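You operate a simulated robot arm through the tools that you are given. There is no shell and no other tool.

Carry out the task below with a simulated robot arm. There is one attempt and no reset: what you move stays moved.

JOB
Put things in order on the top of the long bench. At the end: the clear jar with the gold lid is on the beige chipboard board; the blue bottle (marked "SOAP") stands where the white damp meter stood; the green pipe stub stands on top of the grey steel weight; the white damp meter stands where the clear jar with the gold lid stood; whatever was shut is shut again. Leave all else as you found it, and nothing knocked over. Set down upright: jar with the gold lid.

The check looks at the end state, three seconds after you hand in, the way a careful person would. Anything else that was tipped, shoved, dropped, spilled or broken makes it a failure. A push-on lid holds only when it is set on centred and level and pressed home; a screw cap is set on level and turned clockwise until tight.

ROBOT AND FRAMES
A 7-joint arm with a two-finger parallel gripper, fixed in place. Base frame: the origin is at the foot of the arm, x ahead of it, y to its left, z up; the work surface is at about z = 0. Units: mm, rad, N and s.
With the tool pointing down near the work surface it reaches from about 240 to 620 mm from the base axis. Its first joint turns from -1.152 to 1.152 rad. Payload 2.6 kg.
The TCP is the grasp point between the finger pads, 30 mm short of the fingertips. In the tool frame z runs along the fingers and y along their closing line. Largest opening 94 mm; finger width 28, thickness 10; the body of the gripper, 50 by 96 mm, starts 55 mm behind the TCP.
Orientation is told as [roll, pitch, yaw] about the base's x, y, z axes, in that order, counted from this pose: with the fingers straight down and closing along the base's y, the tool's x points along the base's -x, its y along +y and its z along -z.

CONTROLS
- The arm moves only by the tool nudge_tool. Its argument "targets" is a list of rows, each an object of numbers (a shift or turn left out is 0, a gripper value left out holds the last): "x", "y", "z": the shift along the tool's x, y, z in units of 30 mm (1.0 is 30 mm); "wx", "wy", "wz": the turn, a rotation vector about the tool's x, y, z in units of 8 degrees (1.0 is 8 degrees); "gripper": the finger opening in mm, from 0 to 94. In form: [{"x": .., "y": .., "z": .., "wx": .., "wy": .., "wz": .., "gripper": ..}, ...]. A call has 1 to 20 rows; each row shifts and turns the commanded pose from where the row before left it, along the tool's axes as they then stand. A call with a number of a shift or a turn outside -1 to 1 is refused whole. A row lasts 0.2 s, in which the tool goes at most 50 mm and 0.15 rad; a call with a longer step from one row to the next is refused whole, and so is a gripper value outside its range. Where a pose cannot be reached the arm comes as near as it can. A force on the tool above 40 N (or 10 N above the force at the start of the call, whichever is more), or a blocked arm, ends the call early, and 0.2 s more pass. Each finger travels about 72 mm/s and halts on what it meets, pressing with about 39 N; the grip force reading is that of the motor and also rises with nothing between the fingers. The clock runs only during rows and for 0.2 s after the last one: add rows that do not move to give the fingers time. The reply holds the time, the measured pose of the TCP, the force on the tool along the base axes, the opening and the grip force, in the units named above and with some noise, with the torque about the TCP (base axes, N m) and any sound that the robot's microphone picked up.
- Cameras (640 x 400 px; columns grow to the right, rows downward): "scene" is fixed at [35.6, 439.9, 555.9]; the picture's right is [-0.74, -0.68, 0.00], its down [-0.43, 0.47, -0.77] and it looks along [0.52, -0.57, -0.63] (base axes); focal length 303 px, centre (320, 200). "wrist" rides on the gripper at [76, 14, -102] in the tool frame; the picture's right is [-0.18, 0.98, 0.00], its down [-0.75, -0.14, -0.64] and it looks along [-0.63, -0.12, 0.77] (tool axes); focal length 243 px, centre (320, 200). There is no depth. A picture from a camera that has moved, and an enlarged one, comes with that camera's place and axes in the base frame and with its lens.
- grab_frame(camera): a new picture of that camera. The clock stands still meanwhile.
- enlarge(camera, box): a new picture of the part [left, top, right, bottom] of that camera's present view, enlarged. The clock stands still meanwhile.
- finish_job(): hands the job in; it is judged then, once.

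Places have to be worked out from the pictures, the camera data and where the tool is seen. Open the gripper and draw the arm clear of the work before you hand the job in, unless the task says otherwise.

The tools are called as a command line: name --argument value ..., lists and objects as JSON in quotes. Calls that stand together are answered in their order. nudge_tool: Moves the arm, as the interface text tells. Its arguments: {"type":"object","properties":{"targets":{"type":"array","items":{"type":"object","properties":{"x":{"type":"number"},"y":{"type":"number"},"z":{"type":"number"},"wx":{"type":"number"},"wy":{"type":"number"},"wz":{"type":"number"},"gripper":{"type":"number"}}}}},"required":["targets"]} The other tools are called the same way: grab_frame (camera) takes a picture; enlarge (camera, box) takes an enlarged picture of a part of a camera's view; finish_job () hands the job in.

At the start:

```text
time: 0.0
tcp_pos: [385.1, 19.0, 251.9]
tcp_rot: [-0.001, 0.001, 0.0]
contact_force: [0.2, 0.4, 0.7]
moment: [-0.01, -0.02, -0.01]
gripper_width: 94.0
grip_force: 0.1
```

scene: 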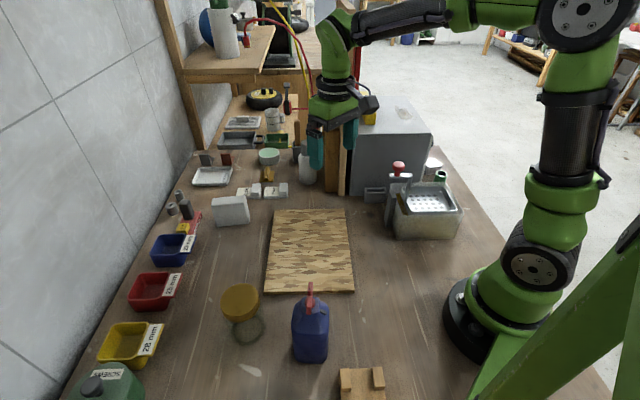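
wrist: 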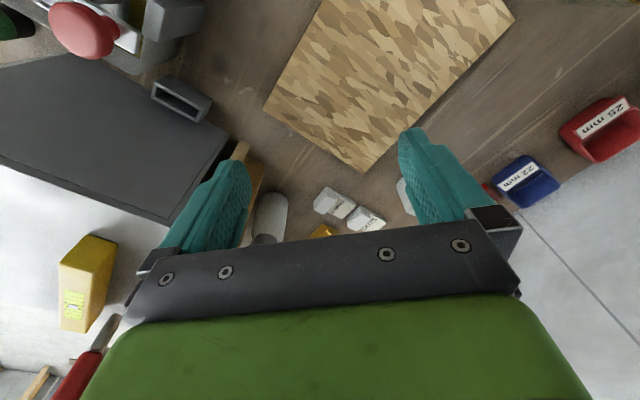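

I start by looking closer at the scene to identify the objects.

enlarge --camera "scene" --box '[160, 80, 320, 180]'

enlarge --camera "scene" --box '[160, 150, 320, 250]'

enlarge --camera "scene" --box '[200, 260, 400, 400]'

enlarge --camera "scene" --box '[320, 120, 480, 250]'

enlarge --camera "scene" --box '[60, 200, 260, 400]'

```text
4.00 times, centred on (240, 130) of scene
camera zoom: at [35.6, 439.9, 555.9], right [-0.74, -0.68, 0.0], down [-0.43, 0.47, -0.77], along [0.52, -0.57, -0.63], focal length 1213 px, centre (640, 480)
```

zoom: 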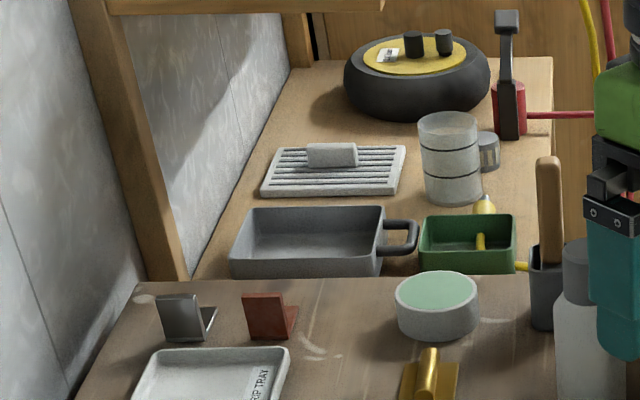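

```text
4.00 times, centred on (240, 200) of scene
camera zoom: at [35.6, 439.9, 555.9], right [-0.74, -0.68, 0.0], down [-0.43, 0.47, -0.77], along [0.52, -0.57, -0.63], focal length 1213 px, centre (640, 200)
```

zoom: 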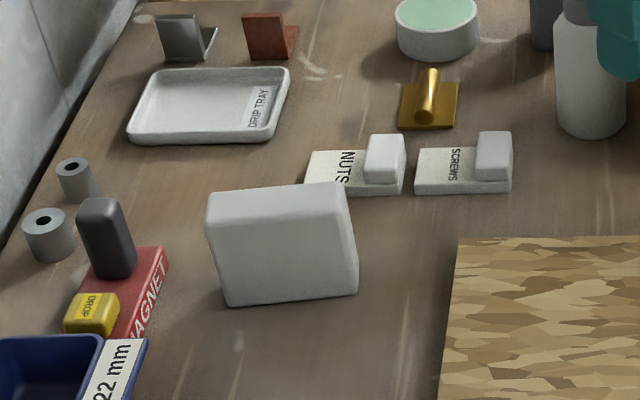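

```text
2.86 times, centred on (300, 330) of scene
camera zoom: at [35.6, 439.9, 555.9], right [-0.74, -0.68, 0.0], down [-0.43, 0.47, -0.77], along [0.52, -0.57, -0.63], focal length 867 px, centre (377, -171)
```

zoom: 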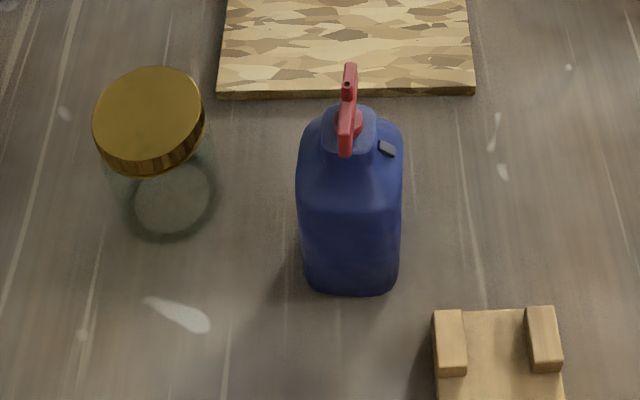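

```text
3.08 times, centred on (400, 185) of scene
camera zoom: at [35.6, 439.9, 555.9], right [-0.74, -0.68, 0.0], down [-0.43, 0.47, -0.77], along [0.52, -0.57, -0.63], focal length 933 px, centre (74, 246)
```

zoom: 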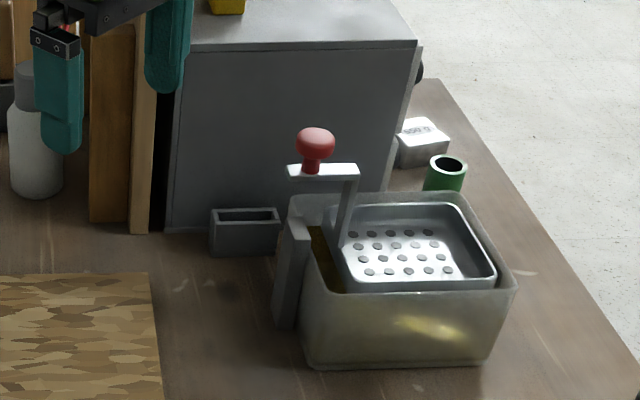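

```text
2.00 times, centred on (160, 300) of scene
camera zoom: at [35.6, 439.9, 555.9], right [-0.74, -0.68, 0.0], down [-0.43, 0.47, -0.77], along [0.52, -0.57, -0.63], focal length 607 px, centre (640, 0)
```

zoom: 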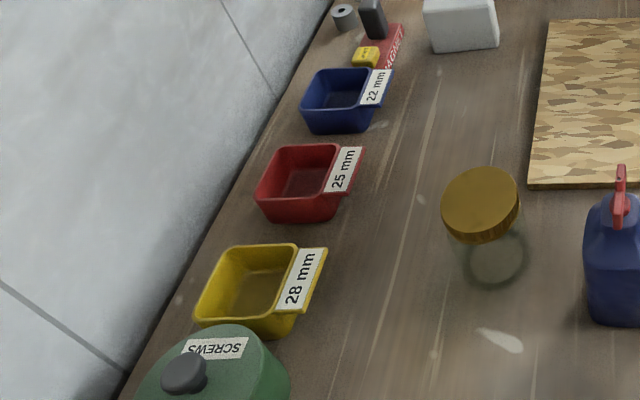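

The jar, bottle, board, weight and green pipe stub are identified. I need closer looks with the wrist camera to identify the damp meter.

enlarge --camera "wrist" --box '[240, 150, 440, 275]'

enlarge --camera "wrist" --box '[0, 0, 240, 150]'

```text
3.20 times, centred on (340, 212) of wrist
camera zoom: at [309.1, 33.3, 355.0], right [0.18, 0.98, 0.0], down [0.75, -0.14, 0.64], along [0.63, -0.12, -0.77], focal length 776 px, centre (256, 160)
```

zoom: 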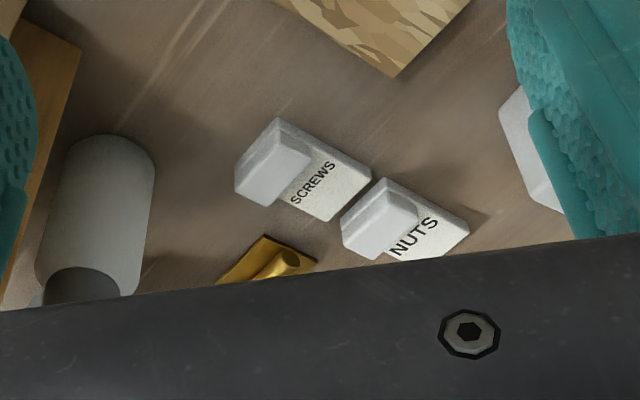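

```text
2.67 times, centred on (120, 75) of wrist
camera zoom: at [309.1, 33.3, 355.0], right [0.18, 0.98, 0.0], down [0.75, -0.14, 0.64], along [0.63, -0.12, -0.77], focal length 647 px, centre (853, 533)
```

zoom: 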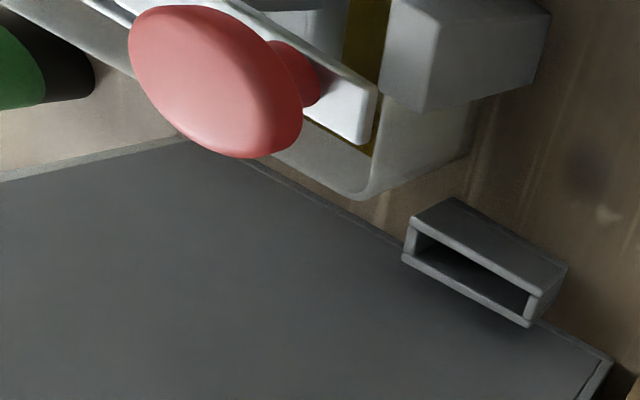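

The white block at roughly (600, 160) looks like the damp meter. I move the wrist to look at it squarely.

nudge_tool --targets '[{"y": 1}, {"y": 1}, {"y": 1}, {"y": 1}, {"y": 1}, {"y": 0.5}, {"z": 0}]'

grab_frame --camera "wrist"

grab_frame --camera "scene"

```text
time: 1.6
tcp_pos: [385.3, 183.5, 253.1]
tcp_rot: [0.0, 0.001, -0.001]
contact_force: [-0.3, -0.3, 0.2]
moment: [0.0, -0.02, 0.01]
gripper_width: 94.3
grip_force: 0.0
```

```text
taken
camera wrist: at [309.0, 199.1, 355.7], right [0.18, 0.98, 0.0], down [0.75, -0.14, 0.64], along [0.63, -0.12, -0.77], focal length 243 px, centre (320, 200)
```

wrist: 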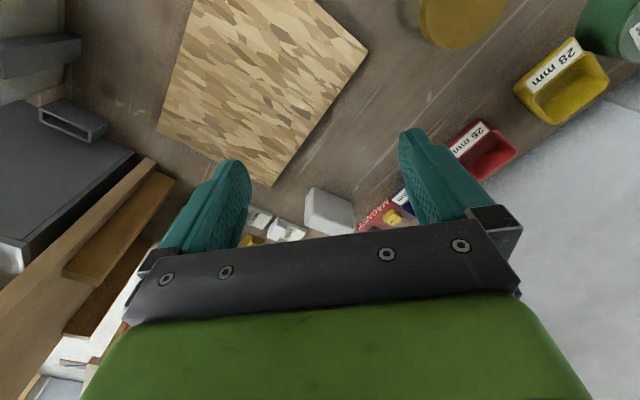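

```text
taken
```

scene: 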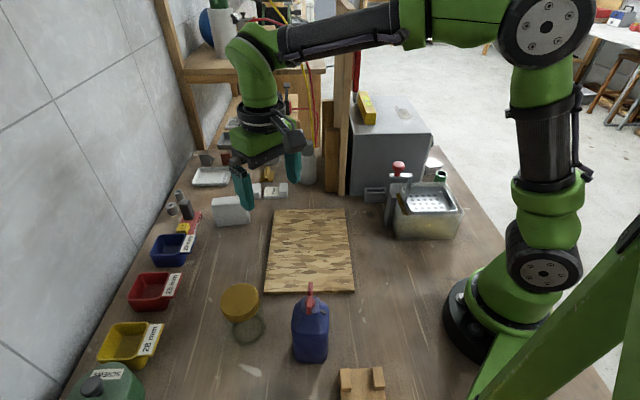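

enlarge --camera "wrist" --box '[240, 160, 440, 285]'

enlarge --camera "scene" --box '[190, 180, 270, 230]'

enlarge --camera "scene" --box '[340, 80, 480, 250]'

```text
3.20 times, centred on (340, 222) of wrist
camera zoom: at [309.0, 199.1, 355.7], right [0.18, 0.98, 0.0], down [0.75, -0.14, 0.64], along [0.63, -0.12, -0.77], focal length 776 px, centre (256, 128)
```

zoom: 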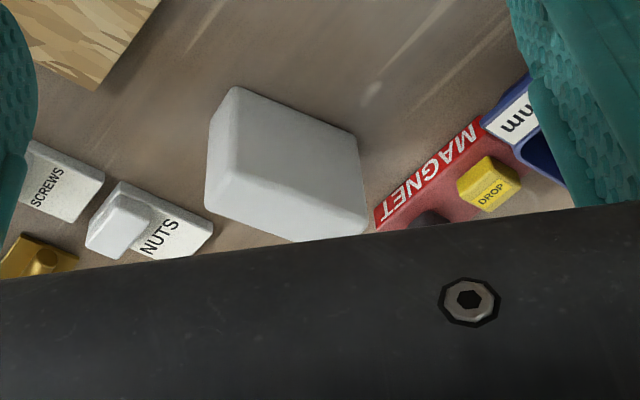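

```text
8.00 times, centred on (230, 205) of scene
camera zoom: at [35.6, 440.0, 555.9], right [-0.74, -0.68, 0.0], down [-0.43, 0.47, -0.77], along [0.52, -0.57, -0.63], focal length 2427 px, centre (1040, 160)
```

zoom: 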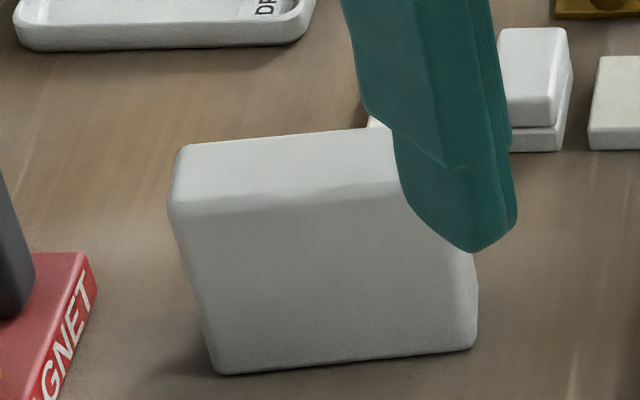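

```text
2.35 times, centred on (410, 165) of scene
camera zoom: at [35.6, 440.0, 555.9], right [-0.74, -0.68, 0.0], down [-0.43, 0.47, -0.77], along [0.52, -0.57, -0.63], focal length 714 px, centre (108, 282)
```

zoom: 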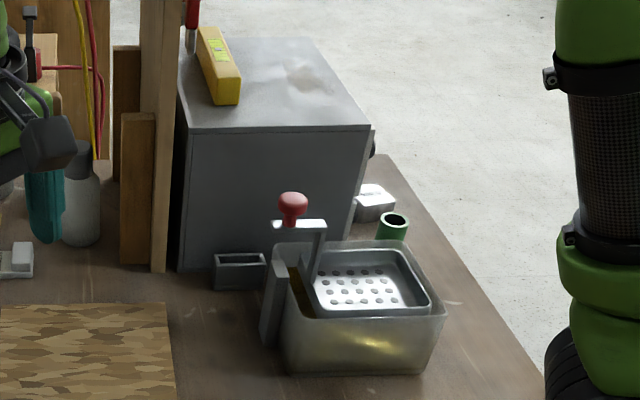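

The block is smooth on the sides I can see; I move forward for a view from nearer above.

nudge_tool --targets '[{"x": -1}, {"x": -1}, {"x": -1}, {"x": -1}, {"x": -0.67}, {"z": 0}]'

grab_frame --camera "wrist"

enlarge --camera "wrist" --box '[240, 50, 440, 215]'

```text
time: 3.0
tcp_pos: [525.7, 183.6, 251.7]
tcp_rot: [0.001, 0.0, 0.001]
contact_force: [-0.1, -0.1, -0.2]
moment: [0.05, -0.01, 0.0]
gripper_width: 94.2
grip_force: 0.1
```

```text
taken
camera wrist: at [449.5, 198.8, 354.3], right [0.18, 0.98, 0.0], down [0.75, -0.14, 0.64], along [0.63, -0.12, -0.77], focal length 243 px, centre (320, 200)
```

wrist: 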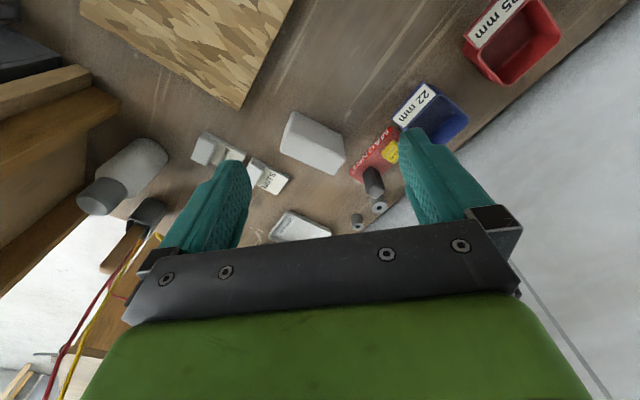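

```text
2.42 times, centred on (340, 132) of wrist
camera zoom: at [449.5, 198.8, 354.3], right [0.18, 0.98, 0.0], down [0.75, -0.14, 0.64], along [0.63, -0.12, -0.77], focal length 588 px, centre (272, 364)
```

zoom: 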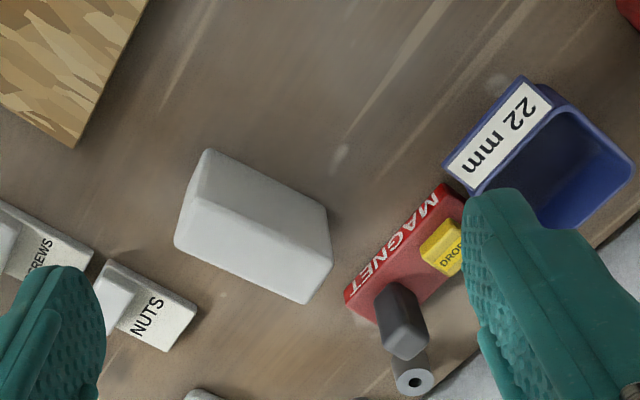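

The white block (about 84×29×69 mm, centre near (604,161)) is the damp meter candidate. Now I go back to look at the bottle and jar with the wrist camera, turned outward.

nudge_tool --targets '[{"x": 0.99, "y": 0.13, "z": -0.15}, {"x": 0.99, "y": 0.13, "z": -0.15}, {"x": 0.99, "y": 0.13, "z": -0.15}, {"x": 0.99, "y": 0.13, "z": -0.15}, {"x": 0.99, "y": 0.13, "z": -0.15}, {"x": 0.99, "y": 0.13, "z": -0.15}, {"x": 0.99, "y": 0.13, "z": -0.15}, {"x": 0.99, "y": 0.13, "z": -0.15}, {"x": 0.99, "y": 0.13, "z": -0.15}, {"x": 0.99, "y": 0.13, "z": -0.15}, {"x": 0.99, "y": 0.13, "z": -0.15}, {"wz": -1}, {"wz": -1}, {"wz": -1}, {"wz": -1}, {"wz": -1}, {"wz": -1}, {"z": 0}]'

grab_frame --camera "wrist"

grab_frame --camera "scene"

```text
time: 6.8
tcp_pos: [198.4, 225.6, 302.0]
tcp_rot: [0.001, 0.0, 0.839]
contact_force: [0.5, 1.0, -0.2]
moment: [0.03, 0.0, -0.01]
gripper_width: 93.8
grip_force: 0.1
```

```text
taken
camera wrist: at [137.2, 180.1, 404.4], right [-0.61, 0.79, 0.0], down [0.61, 0.47, 0.64], along [0.51, 0.39, -0.77], focal length 243 px, centre (320, 200)
```

wrist: 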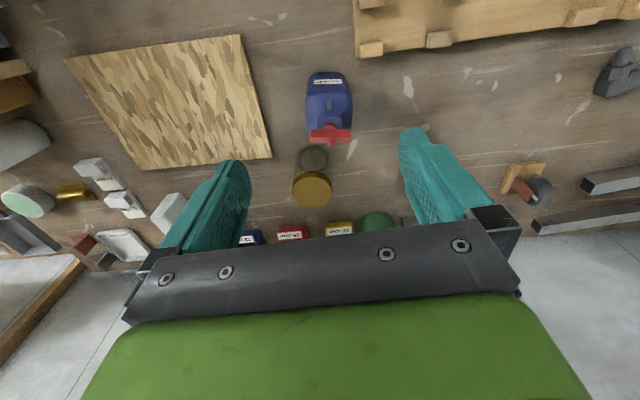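

```text
taken
```

scene: 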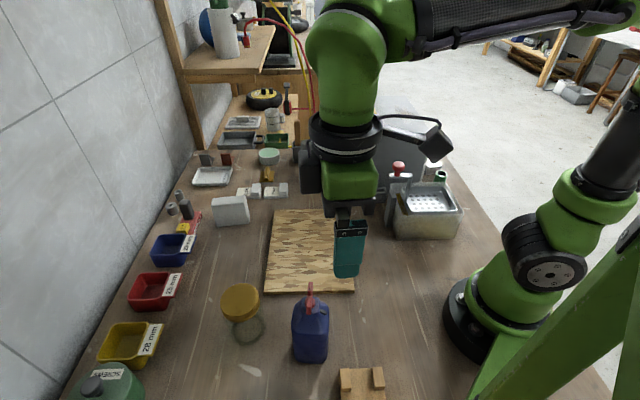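

enlarge --camera "wrist" --box '[260, 50, 400, 220]'

enlarge --camera "wrist" --box '[50, 20, 290, 180]'

enlarge --camera "scene" --box '[250, 270, 350, 375]'

```text
2.35 times, centred on (330, 135) of wrist
camera zoom: at [137.2, 180.1, 404.4], right [-0.61, 0.79, 0.0], down [0.61, 0.47, 0.64], along [0.51, 0.39, -0.77], focal length 571 px, centre (296, 353)
```

zoom: 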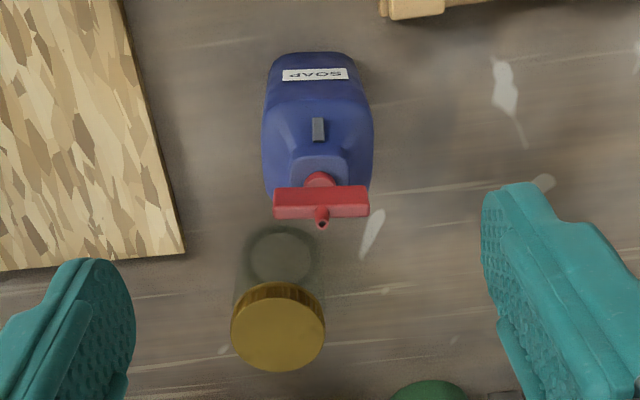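

```text
2.50 times, centred on (170, 100) of wrist
camera zoom: at [137.2, 180.1, 404.4], right [-0.61, 0.79, 0.0], down [0.61, 0.47, 0.64], along [0.51, 0.39, -0.77], focal length 606 px, centre (695, 450)
```

zoom: 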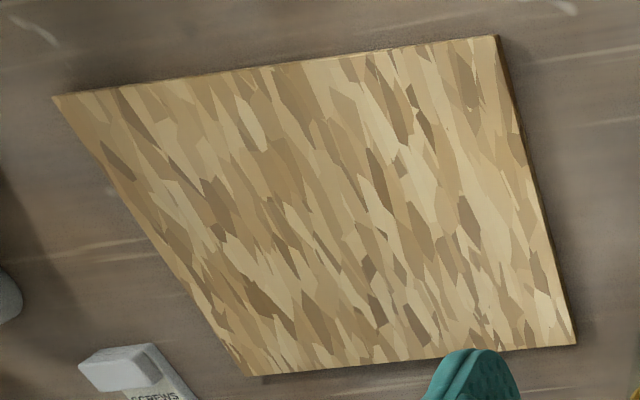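

```text
3.81 times, centred on (300, 322) of scene
camera zoom: at [35.6, 439.9, 555.9], right [-0.74, -0.68, 0.0], down [-0.43, 0.47, -0.77], along [0.52, -0.57, -0.63], focal length 1156 px, centre (396, -267)
```

zoom: 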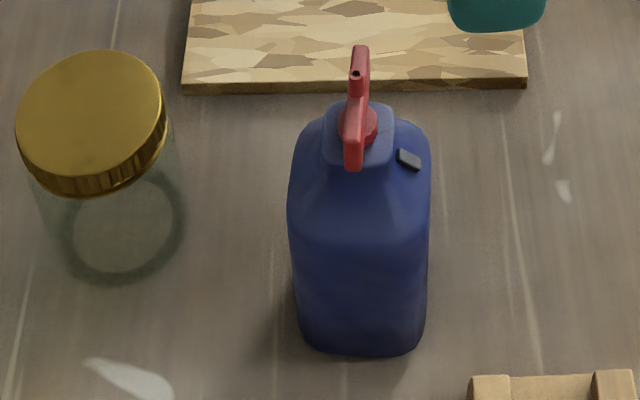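

The bottle is at about (221,260), 58 mm square and 160 mm tall with its red bar, and the jar is at about (333,315), 96 mm tall. I'll pick the jar by the glass with a 45° tilted tool coming from the −y side, clear of the bottle; first I go to a high pre-pose.

nudge_tool --targets '[{"x": -0.68, "y": -0.89, "z": 0.43}, {"x": -0.68, "y": -0.89, "z": 0.43}, {"x": -0.68, "y": -0.89, "z": 0.43}, {"x": -0.68, "y": -0.89, "z": 0.43}, {"wz": -1}, {"wz": -1}, {"wz": -1}, {"wz": -1}, {"wz": -1}, {"wz": -0.24}, {"wy": -1}, {"wy": -1}, {"wy": -1}, {"wy": -1}, {"wy": -1}, {"wy": -0.625}, {"z": 0}]'

grab_frame --camera "wrist"

grab_frame --camera "scene"

```text
time: 10.4
tcp_pos: [332.9, 214.2, 250.8]
tcp_rot: [0.001, -0.788, 1.569]
contact_force: [-0.2, 0.0, -0.2]
moment: [-0.03, 0.01, 0.0]
gripper_width: 94.0
grip_force: 0.0
```

```text
taken
camera wrist: at [318.3, 89.7, 269.4], right [-0.98, 0.13, 0.13], down [0.14, 0.08, 0.99], along [0.12, 0.99, -0.09], focal length 243 px, centre (320, 200)
```

wrist: 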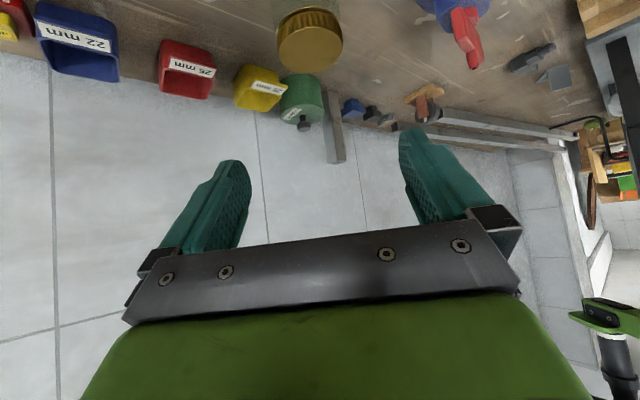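

```text
taken
```

scene: 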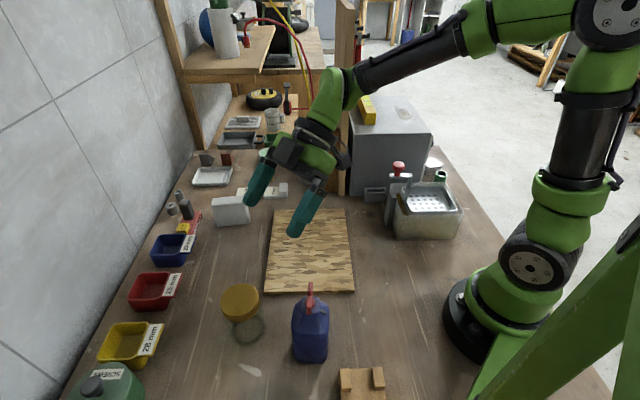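

Tilt and pose are as planned. I descend toward the pre-grasp in front of the jar and check alignment.

nudge_tool --targets '[{"x": 0.607, "z": 0.9}, {"x": 0.607, "z": 0.9}, {"x": 0.607, "z": 0.9}, {"x": 0.607, "z": 0.9}, {"z": 0}]'

grab_frame --camera "wrist"

grab_frame --camera "scene"

```text
time: 11.6
tcp_pos: [333.0, 238.9, 124.3]
tcp_rot: [0.001, -0.786, 1.567]
contact_force: [1.1, 0.4, 0.5]
moment: [0.0, 0.02, 0.02]
gripper_width: 94.0
grip_force: 0.1
```

```text
taken
camera wrist: at [318.0, 114.4, 142.1], right [-0.98, 0.13, 0.13], down [0.14, 0.08, 0.99], along [0.12, 0.99, -0.1], focal length 243 px, centre (320, 200)
```

wrist: 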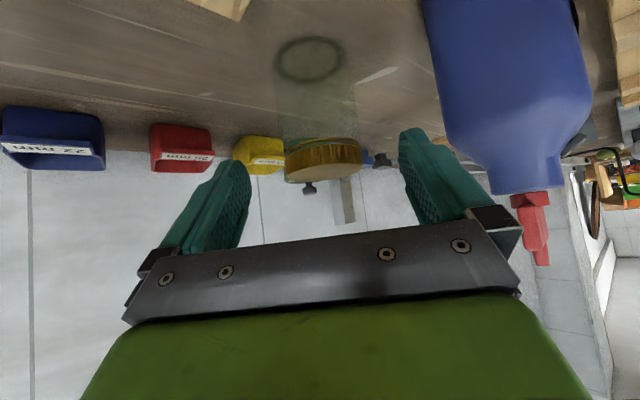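

```text
taken
```

scene: 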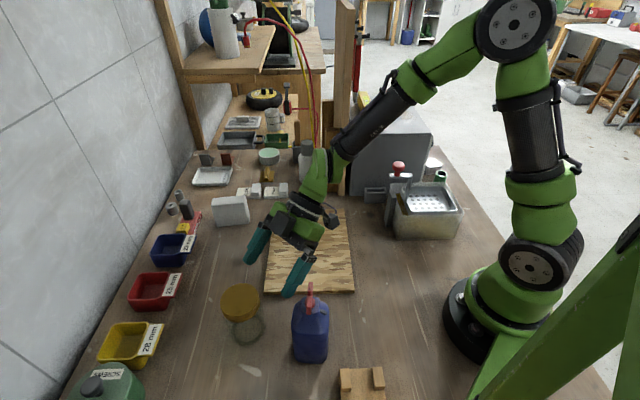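

The jar sits centred between the fingers (x≈334). I move in along the tool axis around the glass below the lid.

nudge_tool --targets '[{"z": 0.66, "y": -0.03}, {"z": 0.66}, {"z": 0.66}, {"z": 0.66}, {"z": 0.65, "x": 0.05}, {"z": 0}, {"z": 0}]'

grab_frame --camera "wrist"

enlarge --camera "scene" --box '[180, 200, 380, 360]'

```text
time: 13.2
tcp_pos: [334.6, 308.5, 52.0]
tcp_rot: [0.0, -0.785, 1.568]
contact_force: [0.9, 0.1, 0.2]
moment: [0.04, 0.01, -0.02]
gripper_width: 93.9
grip_force: 0.1
```

```text
taken
camera wrist: at [320.1, 184.3, 70.0], right [-0.98, 0.13, 0.13], down [0.14, 0.08, 0.99], along [0.12, 0.99, -0.1], focal length 243 px, centre (320, 200)
```

wrist: 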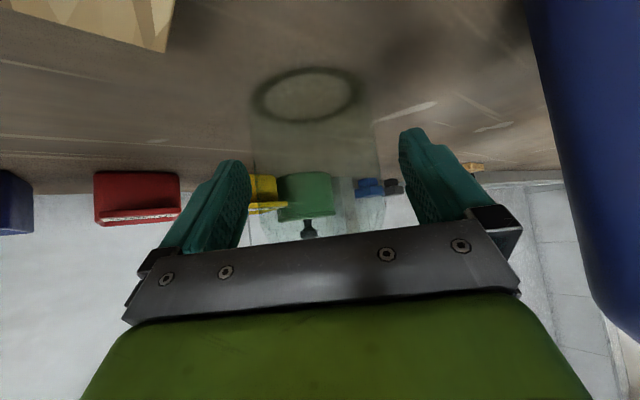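

```text
2.50 times, centred on (280, 280) of scene
camera zoom: at [35.6, 439.9, 555.9], right [-0.74, -0.68, 0.0], down [-0.43, 0.47, -0.77], along [0.52, -0.57, -0.63], focal length 758 px, centre (420, 0)
```

zoom: 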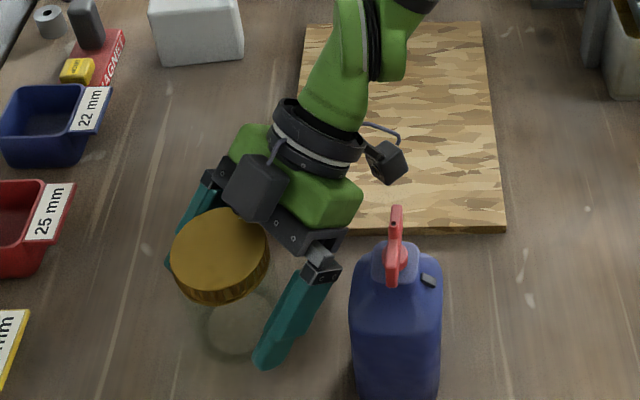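

Fingers straddle the glass with no contact. I close the gripper on the jar.

nudge_tool --targets '[{"gripper": 40}, {"gripper": 40}, {"gripper": 40}, {"gripper": 40}]'

enlarge --camera "scene" --box '[180, 200, 380, 360]'

grab_frame --camera "wrist"

```text
time: 14.2
tcp_pos: [335.0, 308.8, 51.1]
tcp_rot: [-0.001, -0.784, 1.569]
contact_force: [0.8, -0.4, 0.5]
moment: [0.0, 0.03, 0.02]
gripper_width: 71.4
grip_force: 39.3
```

```text
2.50 times, centred on (280, 280) of scene
camera zoom: at [35.6, 439.9, 555.9], right [-0.74, -0.68, 0.0], down [-0.43, 0.47, -0.77], along [0.52, -0.57, -0.63], focal length 758 px, centre (420, 0)
```

zoom: 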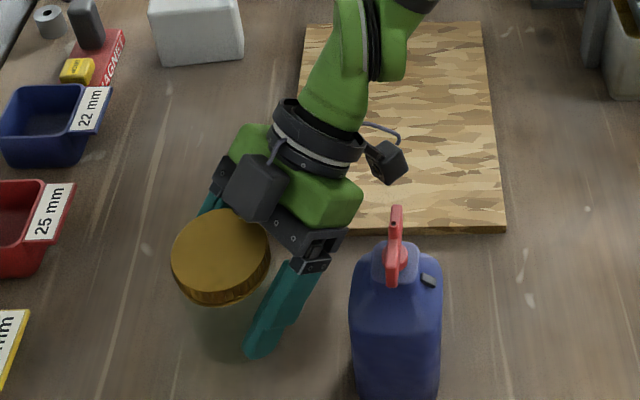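

```text
taken
camera wrist: at [320.1, 184.2, 70.2], right [-0.98, 0.13, 0.13], down [0.14, 0.08, 0.99], along [0.12, 0.99, -0.1], focal length 243 px, centre (320, 200)
```

wrist: 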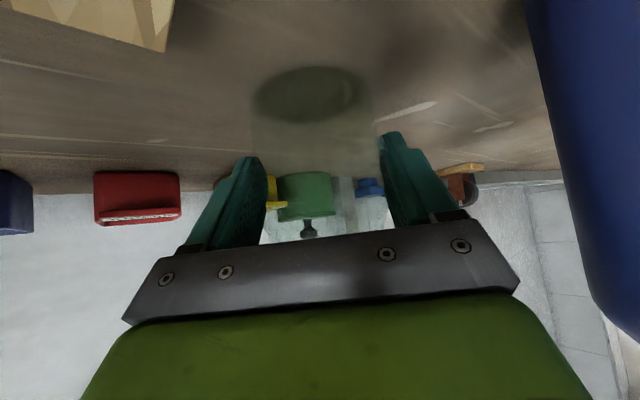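

The jar is held at 71 mm width on the glass. I lift it straight up and check.

nudge_tool --targets '[{"x": -0.24, "z": -0.24}, {"x": -0.47, "z": -0.47}, {"x": -0.47, "z": -0.47}, {"x": -0.7, "z": -0.7}, {"x": -0.7, "z": -0.7}, {"z": 0}]'

enlarge --camera "scene" --box '[160, 160, 400, 360]'

```text
time: 15.6
tcp_pos: [335.2, 308.7, 162.3]
tcp_rot: [0.002, -0.785, 1.568]
contact_force: [-0.2, -0.9, -1.8]
moment: [-0.02, 0.01, 0.01]
gripper_width: 71.4
grip_force: 39.0
```

```text
2.00 times, centred on (280, 260) of scene
camera zoom: at [35.6, 439.9, 555.8], right [-0.74, -0.68, 0.0], down [-0.43, 0.47, -0.77], along [0.52, -0.57, -0.63], focal length 607 px, centre (400, 80)
```

zoom: 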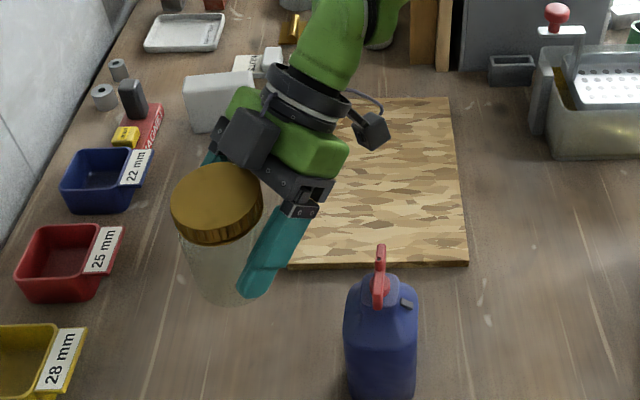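

The jar is securely held and upright. I carry it over the board and swing the tool back toward a radial yaw.

nudge_tool --targets '[{"x": 0.745, "y": -0.167, "z": -0.745}, {"x": 0.745, "y": -0.167, "z": -0.745}, {"x": 0.745, "y": -0.167, "z": -0.745}, {"x": 0.745, "y": -0.167, "z": -0.745}, {"x": 0.745, "y": -0.167, "z": -0.745}, {"wx": 0.707, "wz": 0.707}, {"wx": 0.707, "wz": 0.707}, {"wx": 0.707, "wz": 0.707}, {"wx": 0.707, "wz": 0.707}, {"wx": 0.707, "wz": 0.707}, {"wx": 0.707, "wz": 0.707}, {"wx": 0.707, "wz": 0.707}, {"wx": 0.707, "wz": 0.707}, {"wx": 0.707, "wz": 0.707}, {"z": 0}]'

grab_frame --camera "scene"

grab_frame --camera "wrist"

```text
time: 18.8
tcp_pos: [363.7, 132.0, 150.4]
tcp_rot: [0.017, -0.792, 0.386]
contact_force: [0.6, 0.0, -2.2]
moment: [0.0, -0.01, 0.01]
gripper_width: 71.7
grip_force: 38.8
out of reach, approached as far as the arm can: row 14
```

```text
taken
```

scene: 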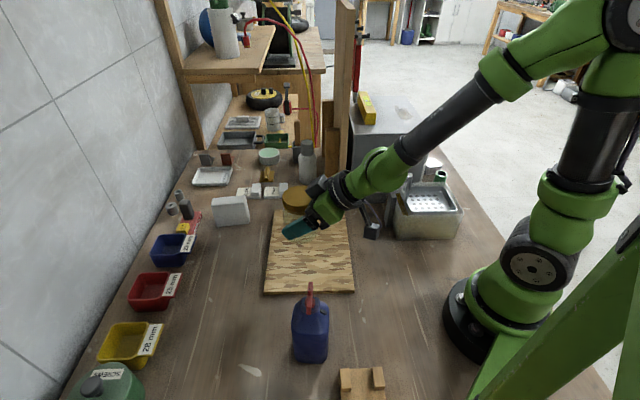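

```text
taken
camera wrist: at [241.3, 96.8, 168.6], right [-0.26, 0.95, 0.14], down [0.13, -0.11, 0.99], along [0.96, 0.28, -0.09], focal length 243 px, centre (320, 200)
```

wrist: 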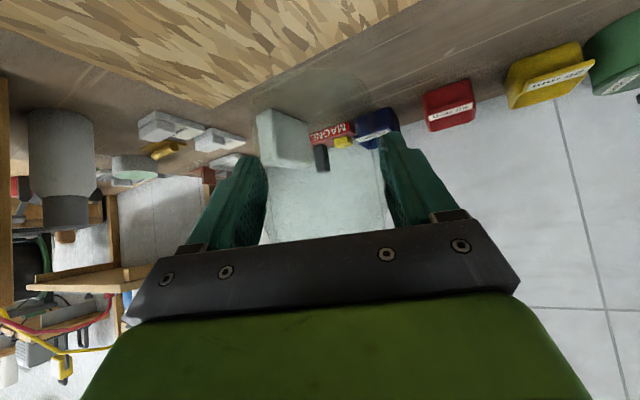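

The last turn hit a reach limit near the base, so I turn back by about 24° of yaw and then re-check the pose.

nudge_tool --targets '[{"wx": -0.707, "wz": -0.707}, {"wx": -0.707, "wz": -0.707}, {"wx": -0.707, "wz": -0.707}, {"z": 0}]'

grab_frame --camera "scene"

```text
time: 19.8
tcp_pos: [363.8, 132.3, 151.8]
tcp_rot: [0.015, -0.796, 0.806]
contact_force: [0.4, 0.9, -1.2]
moment: [-0.02, 0.02, -0.01]
gripper_width: 71.3
grip_force: 39.1
```

```text
taken
```

scene: 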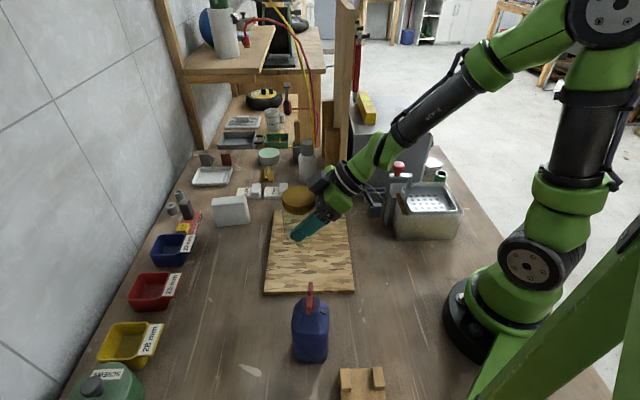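

The commanded pose was re-based with a ~0.8° tilt error, and the jar is now above the board at about (368,137), well inside it. I correct the small tilt and lower most of the way.

nudge_tool --targets '[{"wx": 0.053, "wy": 0.079, "wz": -0.053}, {"x": 0.46, "z": 0.46}, {"x": 0.46, "z": 0.46}, {"x": 0.46, "z": 0.46}, {"x": 0.46, "z": 0.46}, {"z": 0}]'

grab_frame --camera "scene"

grab_frame --camera "wrist"

```text
time: 21.2
tcp_pos: [362.6, 130.9, 72.9]
tcp_rot: [0.0, -0.787, 0.819]
contact_force: [-0.9, 0.0, -1.8]
moment: [0.02, 0.04, 0.01]
gripper_width: 71.5
grip_force: 39.0
```

```text
taken
```

scene: 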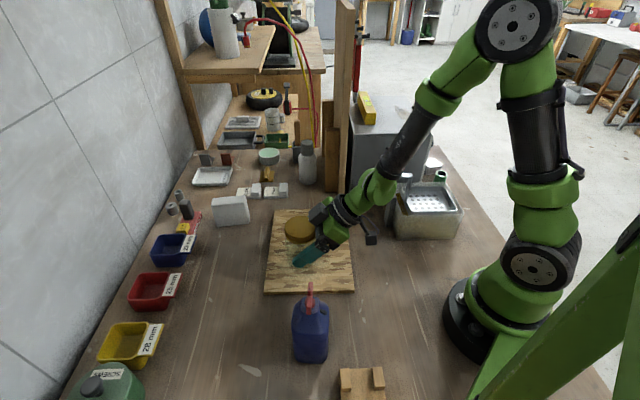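

```text
taken
camera wrist: at [266.6, 50.9, 91.8], right [-0.63, 0.77, 0.13], down [0.16, -0.04, 0.99], along [0.76, 0.64, -0.1], focal length 243 px, centre (320, 200)
```

wrist: 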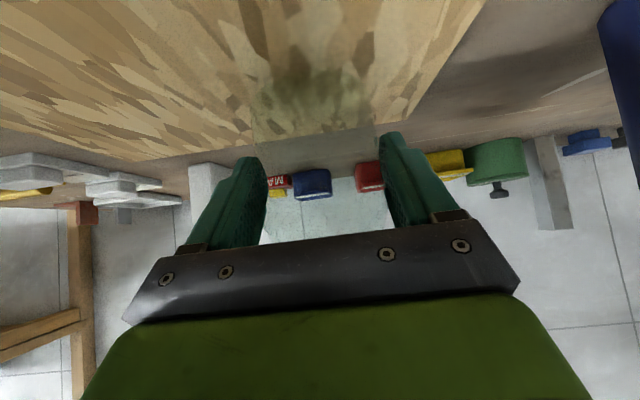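

Jar bottom is about 20 mm above the table, over the board interior. I lower in small steps feeling for contact.

nudge_tool --targets '[{"x": 0.047, "z": 0.047}, {"x": 0.047, "z": 0.047}, {"x": 0.047, "z": 0.047}, {"x": 0.047, "z": 0.047}, {"z": 0}]'

```text
time: 22.4
tcp_pos: [364.2, 132.9, 65.6]
tcp_rot: [-0.003, -0.785, 0.817]
contact_force: [0.1, -0.2, -2.3]
moment: [-0.01, 0.01, -0.01]
gripper_width: 71.4
grip_force: 38.5
```

No contact yet at z=65.6; I continue lowering.

nudge_tool --targets '[{"x": 0.035, "z": 0.035}, {"x": 0.035, "z": 0.035}, {"z": 0}]'

nudge_tool --targets '[{"x": 0.035, "z": 0.035}, {"x": 0.035, "z": 0.035}, {"z": 0}]'

```text
time: 23.2
tcp_pos: [365.8, 131.3, 63.2]
tcp_rot: [-0.002, -0.789, 0.817]
contact_force: [-3.9, -3.8, 20.8]
moment: [-0.1, 0.61, 0.06]
gripper_width: 71.3
grip_force: 39.2
```

```text
time: 24.0
tcp_pos: [365.4, 131.5, 60.0]
tcp_rot: [-0.004, -0.793, 0.819]
contact_force: [2.6, -0.7, 28.9]
moment: [0.38, -0.2, 0.01]
gripper_width: 71.3
grip_force: 39.3
```

The jar is on the board (contact at TCP z≈62). I relieve the pressure slightly, then open the fingers.

nudge_tool --targets '[{"x": -0.035, "z": -0.035}, {"z": 0}, {"gripper": 75}, {"gripper": 80}, {"gripper": 94}, {"z": 0}]'

enlarge --camera "scene" --box '[240, 160, 400, 300]'

```text
time: 25.4
tcp_pos: [364.0, 131.4, 59.9]
tcp_rot: [-0.002, -0.786, 0.819]
contact_force: [-1.4, -0.2, 0.9]
moment: [0.02, 0.01, 0.02]
gripper_width: 94.0
grip_force: 0.1
```

```text
2.86 times, centred on (320, 230) of scene
camera zoom: at [35.6, 439.9, 555.9], right [-0.74, -0.68, 0.0], down [-0.43, 0.47, -0.77], along [0.52, -0.57, -0.63], focal length 867 px, centre (320, 114)
```

zoom: 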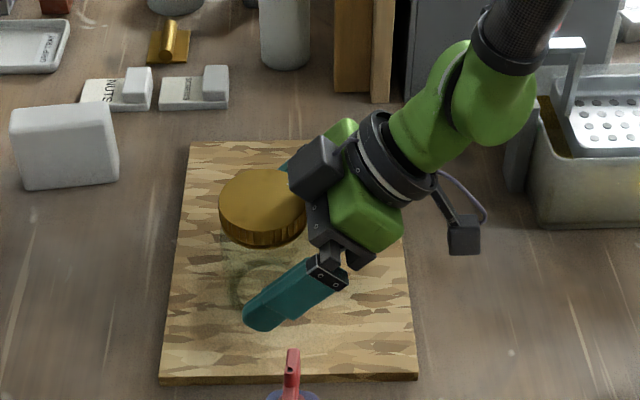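

The jar stands upright on the board. I back out and rise, then return the tool to vertical.

nudge_tool --targets '[{"z": -0.83}, {"z": -0.83}, {"x": -0.707, "z": -0.707}, {"x": -0.707, "z": -0.707}, {"x": -0.707, "z": -0.707}, {"x": -0.707, "z": -0.707}, {"x": -0.707, "z": -0.707}, {"wy": 1}, {"wy": 1}, {"wy": 1}, {"wy": 1}, {"wy": 1}, {"wy": 0.63}, {"z": 0}]'

grab_frame --camera "scene"

grab_frame --camera "wrist"

```text
time: 28.4
tcp_pos: [339.9, 104.8, 246.2]
tcp_rot: [-0.002, 0.001, 0.817]
contact_force: [-0.1, -0.5, -0.8]
moment: [0.05, 0.02, 0.0]
gripper_width: 94.1
grip_force: 0.0
```

```text
taken
```

scene: 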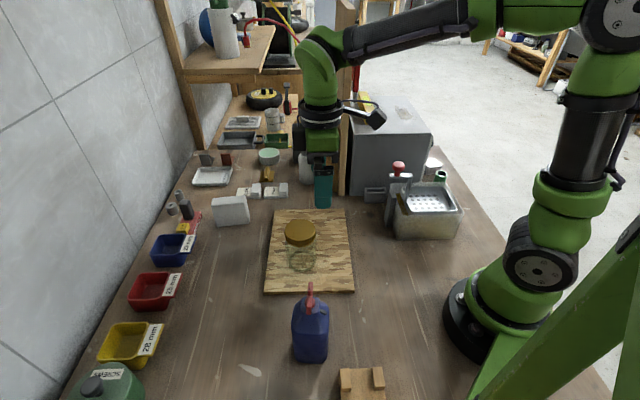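

```text
taken
camera wrist: at [276.8, 62.2, 348.2], right [-0.59, 0.81, 0.0], down [0.62, 0.45, 0.64], along [0.52, 0.38, -0.77], focal length 243 px, centre (320, 200)
```

wrist: 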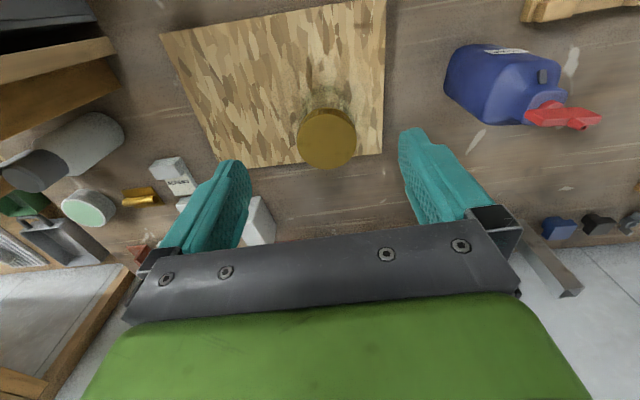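

The jar stands on the board (about (369,137)). Now I move high over to above the damp meter.

nudge_tool --targets '[{"wz": -0.37}, {"x": -0.889, "y": -0.692}, {"x": -0.889, "y": -0.692}, {"x": -0.889, "y": -0.692}, {"x": -0.889, "y": -0.692}, {"x": -0.889, "y": -0.692}, {"x": -0.889, "y": -0.692}, {"x": -0.889, "y": -0.692}, {"x": -0.889, "y": -0.692}, {"z": 0}]'

grab_frame --camera "scene"

grab_frame --camera "wrist"

```text
time: 30.6
tcp_pos: [557.3, 154.0, 244.2]
tcp_rot: [-0.002, 0.002, 0.869]
contact_force: [0.1, 0.4, -0.7]
moment: [-0.01, 0.02, -0.01]
gripper_width: 94.2
grip_force: 0.0
out of reach, approached as far as the arm can: row 8, 9
```

```text
taken
```

scene: 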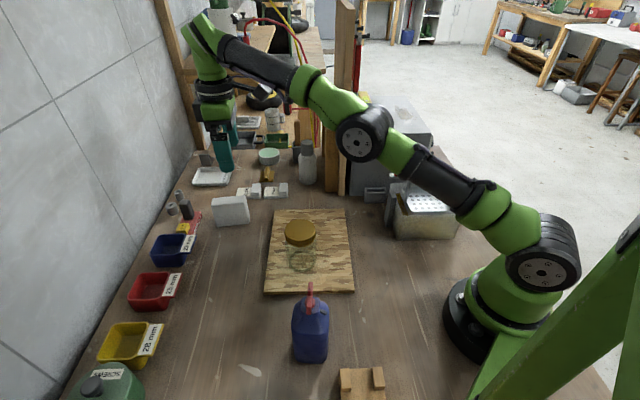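

```text
taken
camera wrist: at [497.0, 106.6, 347.2], right [-0.63, 0.78, 0.0], down [0.59, 0.49, 0.64], along [0.5, 0.4, -0.77], focal length 243 px, centre (320, 200)
```

wrist: 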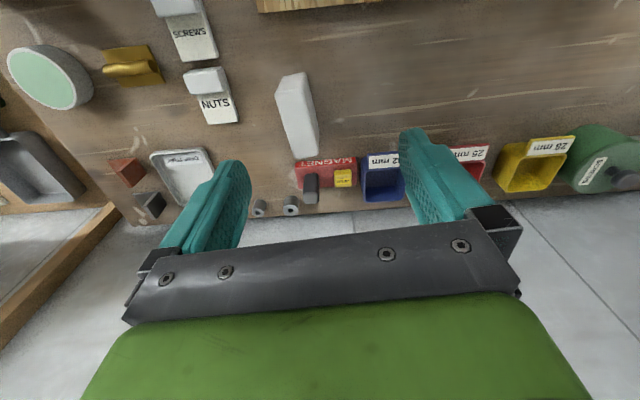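

At this height the vertical reach ends at about 578 mm radius, so I'll tilt the tool slightly outward for the meter. First a closer look to refine its position.

enlarge --camera "wrist" --box '[220, 50, 380, 190]'

```text
2.86 times, centred on (300, 120) of wrist
camera zoom: at [497.0, 106.6, 347.2], right [-0.63, 0.78, 0.0], down [0.59, 0.49, 0.64], along [0.5, 0.4, -0.77], focal length 693 px, centre (377, 429)
```

zoom: 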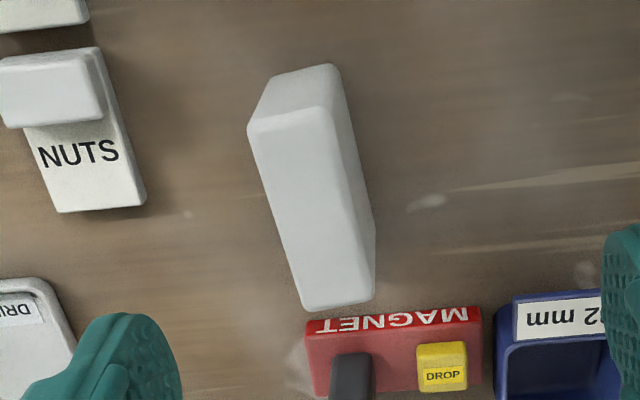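

The meter is centred at about (604,161), yaw ≈0.89, 32 mm thick, 69 mm high. I tilt the tool 12° outward and descend to just above it.

nudge_tool --targets '[{"wy": -0.75, "wz": -0.17}, {"wy": -0.75}, {"x": -0.086, "y": -0.266, "z": 0.989}, {"x": -0.086, "y": -0.266, "z": 0.989}, {"x": -0.086, "y": -0.266, "z": 0.989}, {"x": -0.086, "y": -0.266, "z": 0.989}, {"z": 0}]'

grab_frame --camera "wrist"

enlarge --camera "scene" --box '[160, 120, 320, 250]'

```text
time: 32.2
tcp_pos: [605.2, 160.0, 130.2]
tcp_rot: [0.0, -0.21, 0.894]
contact_force: [-0.5, -0.9, -1.1]
moment: [-0.01, 0.0, 0.02]
gripper_width: 93.8
grip_force: 0.0
```

```text
taken
camera wrist: at [533.4, 96.7, 214.3], right [-0.65, 0.76, 0.04], down [0.49, 0.38, 0.78], along [0.58, 0.53, -0.62], focal length 243 px, centre (320, 200)
```

wrist: 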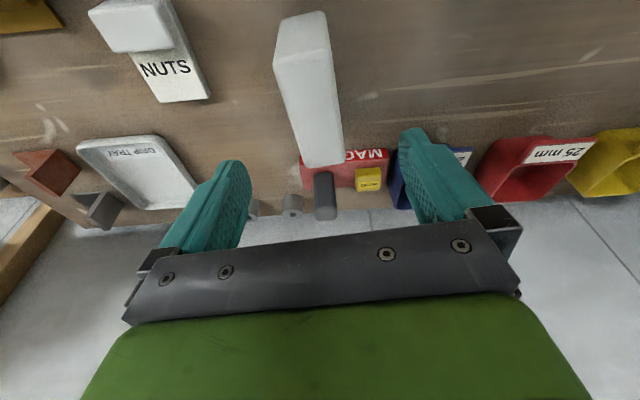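

```text
3.08 times, centred on (240, 185) of scene
camera zoom: at [35.6, 439.9, 555.9], right [-0.74, -0.68, 0.0], down [-0.43, 0.47, -0.77], along [0.52, -0.57, -0.63], focal length 933 px, centre (566, 246)
```

zoom: 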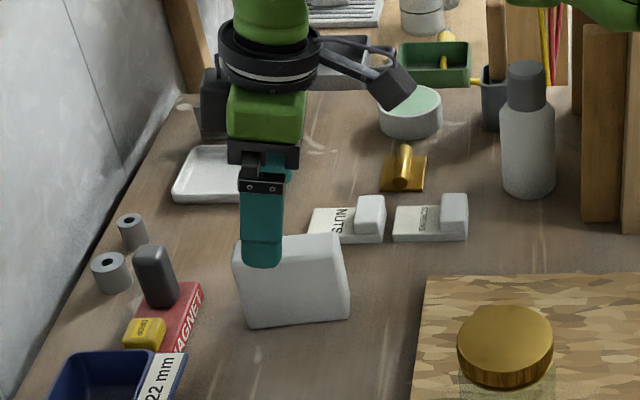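

The fingers straddle the meter. I descend straight down to grasp height and watch the forces.

nudge_tool --targets '[{"x": 0.1525, "z": 0.7175}, {"x": 0.1525, "z": 0.7175}, {"x": 0.1525, "z": 0.7175}, {"x": 0.1525, "z": 0.7175}, {"z": 0}]'

grab_frame --camera "wrist"

enlarge --camera "scene" --box '[160, 120, 320, 250]'

```text
time: 33.4
tcp_pos: [602.8, 158.8, 40.5]
tcp_rot: [-0.002, -0.208, 0.892]
contact_force: [0.6, 0.4, -0.7]
moment: [0.0, 0.01, 0.0]
gripper_width: 93.8
grip_force: 0.2
```

```text
taken
camera wrist: at [531.5, 95.4, 124.4], right [-0.65, 0.76, 0.04], down [0.49, 0.38, 0.78], along [0.58, 0.53, -0.62], focal length 243 px, centre (320, 200)
```

wrist: 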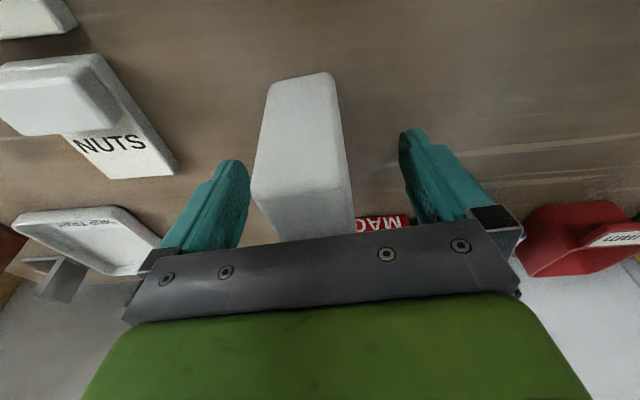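

```text
3.08 times, centred on (240, 185) of scene
camera zoom: at [35.6, 439.9, 555.9], right [-0.74, -0.68, 0.0], down [-0.43, 0.47, -0.77], along [0.52, -0.57, -0.63], focal length 933 px, centre (566, 246)
```

zoom: 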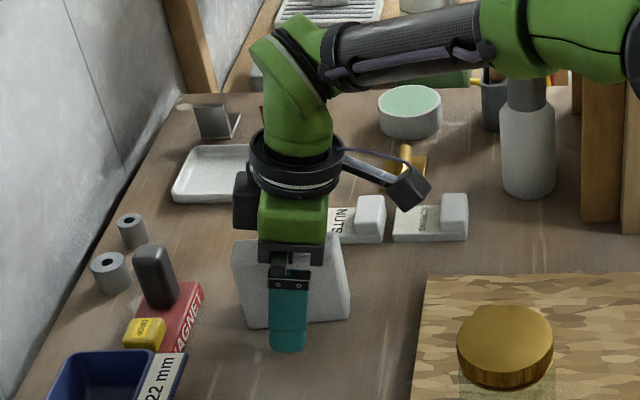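

The meter is between the pads. I close the gripper on it.

nudge_tool --targets '[{"gripper": 10}, {"gripper": 10}, {"gripper": 10}, {"gripper": 10}, {"gripper": 10}, {"gripper": 10}]'

grab_frame --camera "wrist"

```text
time: 34.8
tcp_pos: [602.6, 158.9, 41.2]
tcp_rot: [-0.001, -0.207, 0.895]
contact_force: [0.0, 0.5, 1.1]
moment: [0.0, -0.01, -0.01]
gripper_width: 38.0
grip_force: 38.8
```

```text
taken
camera wrist: at [531.5, 95.4, 124.8], right [-0.65, 0.76, 0.04], down [0.49, 0.38, 0.78], along [0.58, 0.53, -0.62], focal length 243 px, centre (320, 200)
```

wrist: 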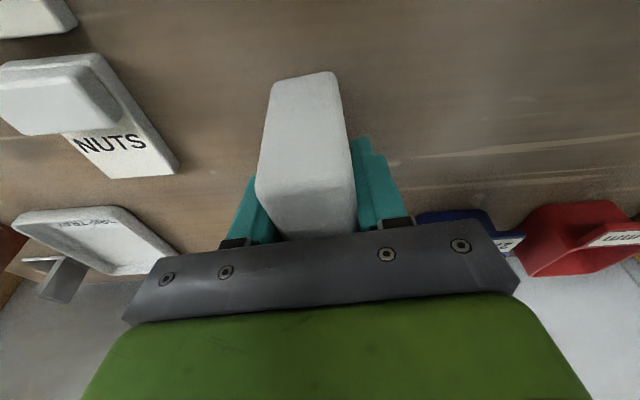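

The meter is held (38 mm wide). I lift it straight up and check it.

nudge_tool --targets '[{"x": -0.07, "z": -0.33}, {"x": -0.19, "z": -0.9}, {"x": -0.19, "z": -0.9}, {"x": -0.19, "z": -0.9}, {"x": -0.12, "z": -0.56}, {"z": 0}]'

enlarge --camera "scene" --box '[160, 100, 320, 250]'

grab_frame --camera "wrist"

```text
time: 36.2
tcp_pos: [603.9, 158.0, 150.6]
tcp_rot: [-0.001, -0.209, 0.896]
contact_force: [0.4, 0.1, -0.9]
moment: [0.04, 0.02, -0.03]
gripper_width: 37.7
grip_force: 38.8
```

```text
2.67 times, centred on (240, 175) of scene
camera zoom: at [35.6, 439.9, 555.9], right [-0.74, -0.68, 0.0], down [-0.43, 0.47, -0.77], along [0.52, -0.57, -0.63], focal length 809 px, centre (533, 267)
```

zoom: 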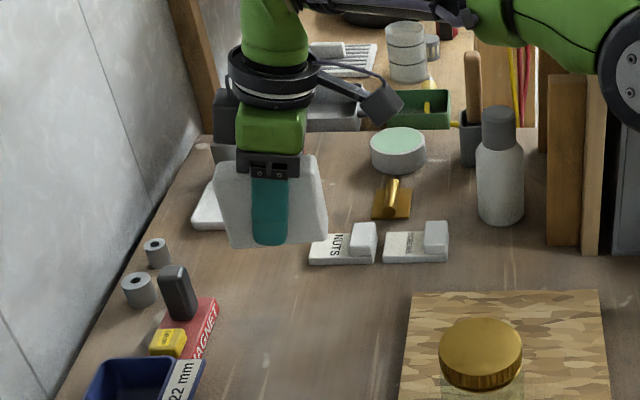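

```text
taken
camera wrist: at [533.0, 94.5, 235.2], right [-0.65, 0.76, 0.04], down [0.49, 0.38, 0.78], along [0.58, 0.53, -0.62], focal length 243 px, centre (320, 200)
```

wrist: 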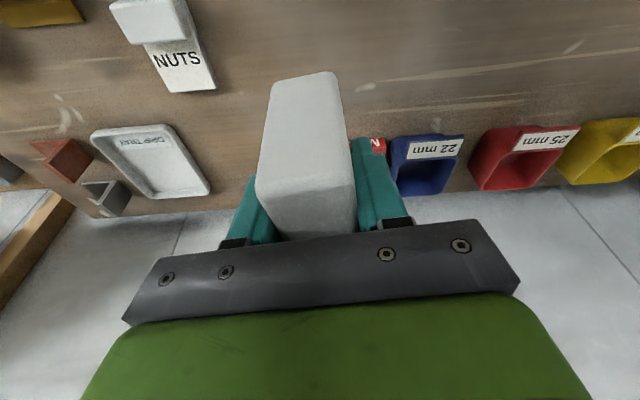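

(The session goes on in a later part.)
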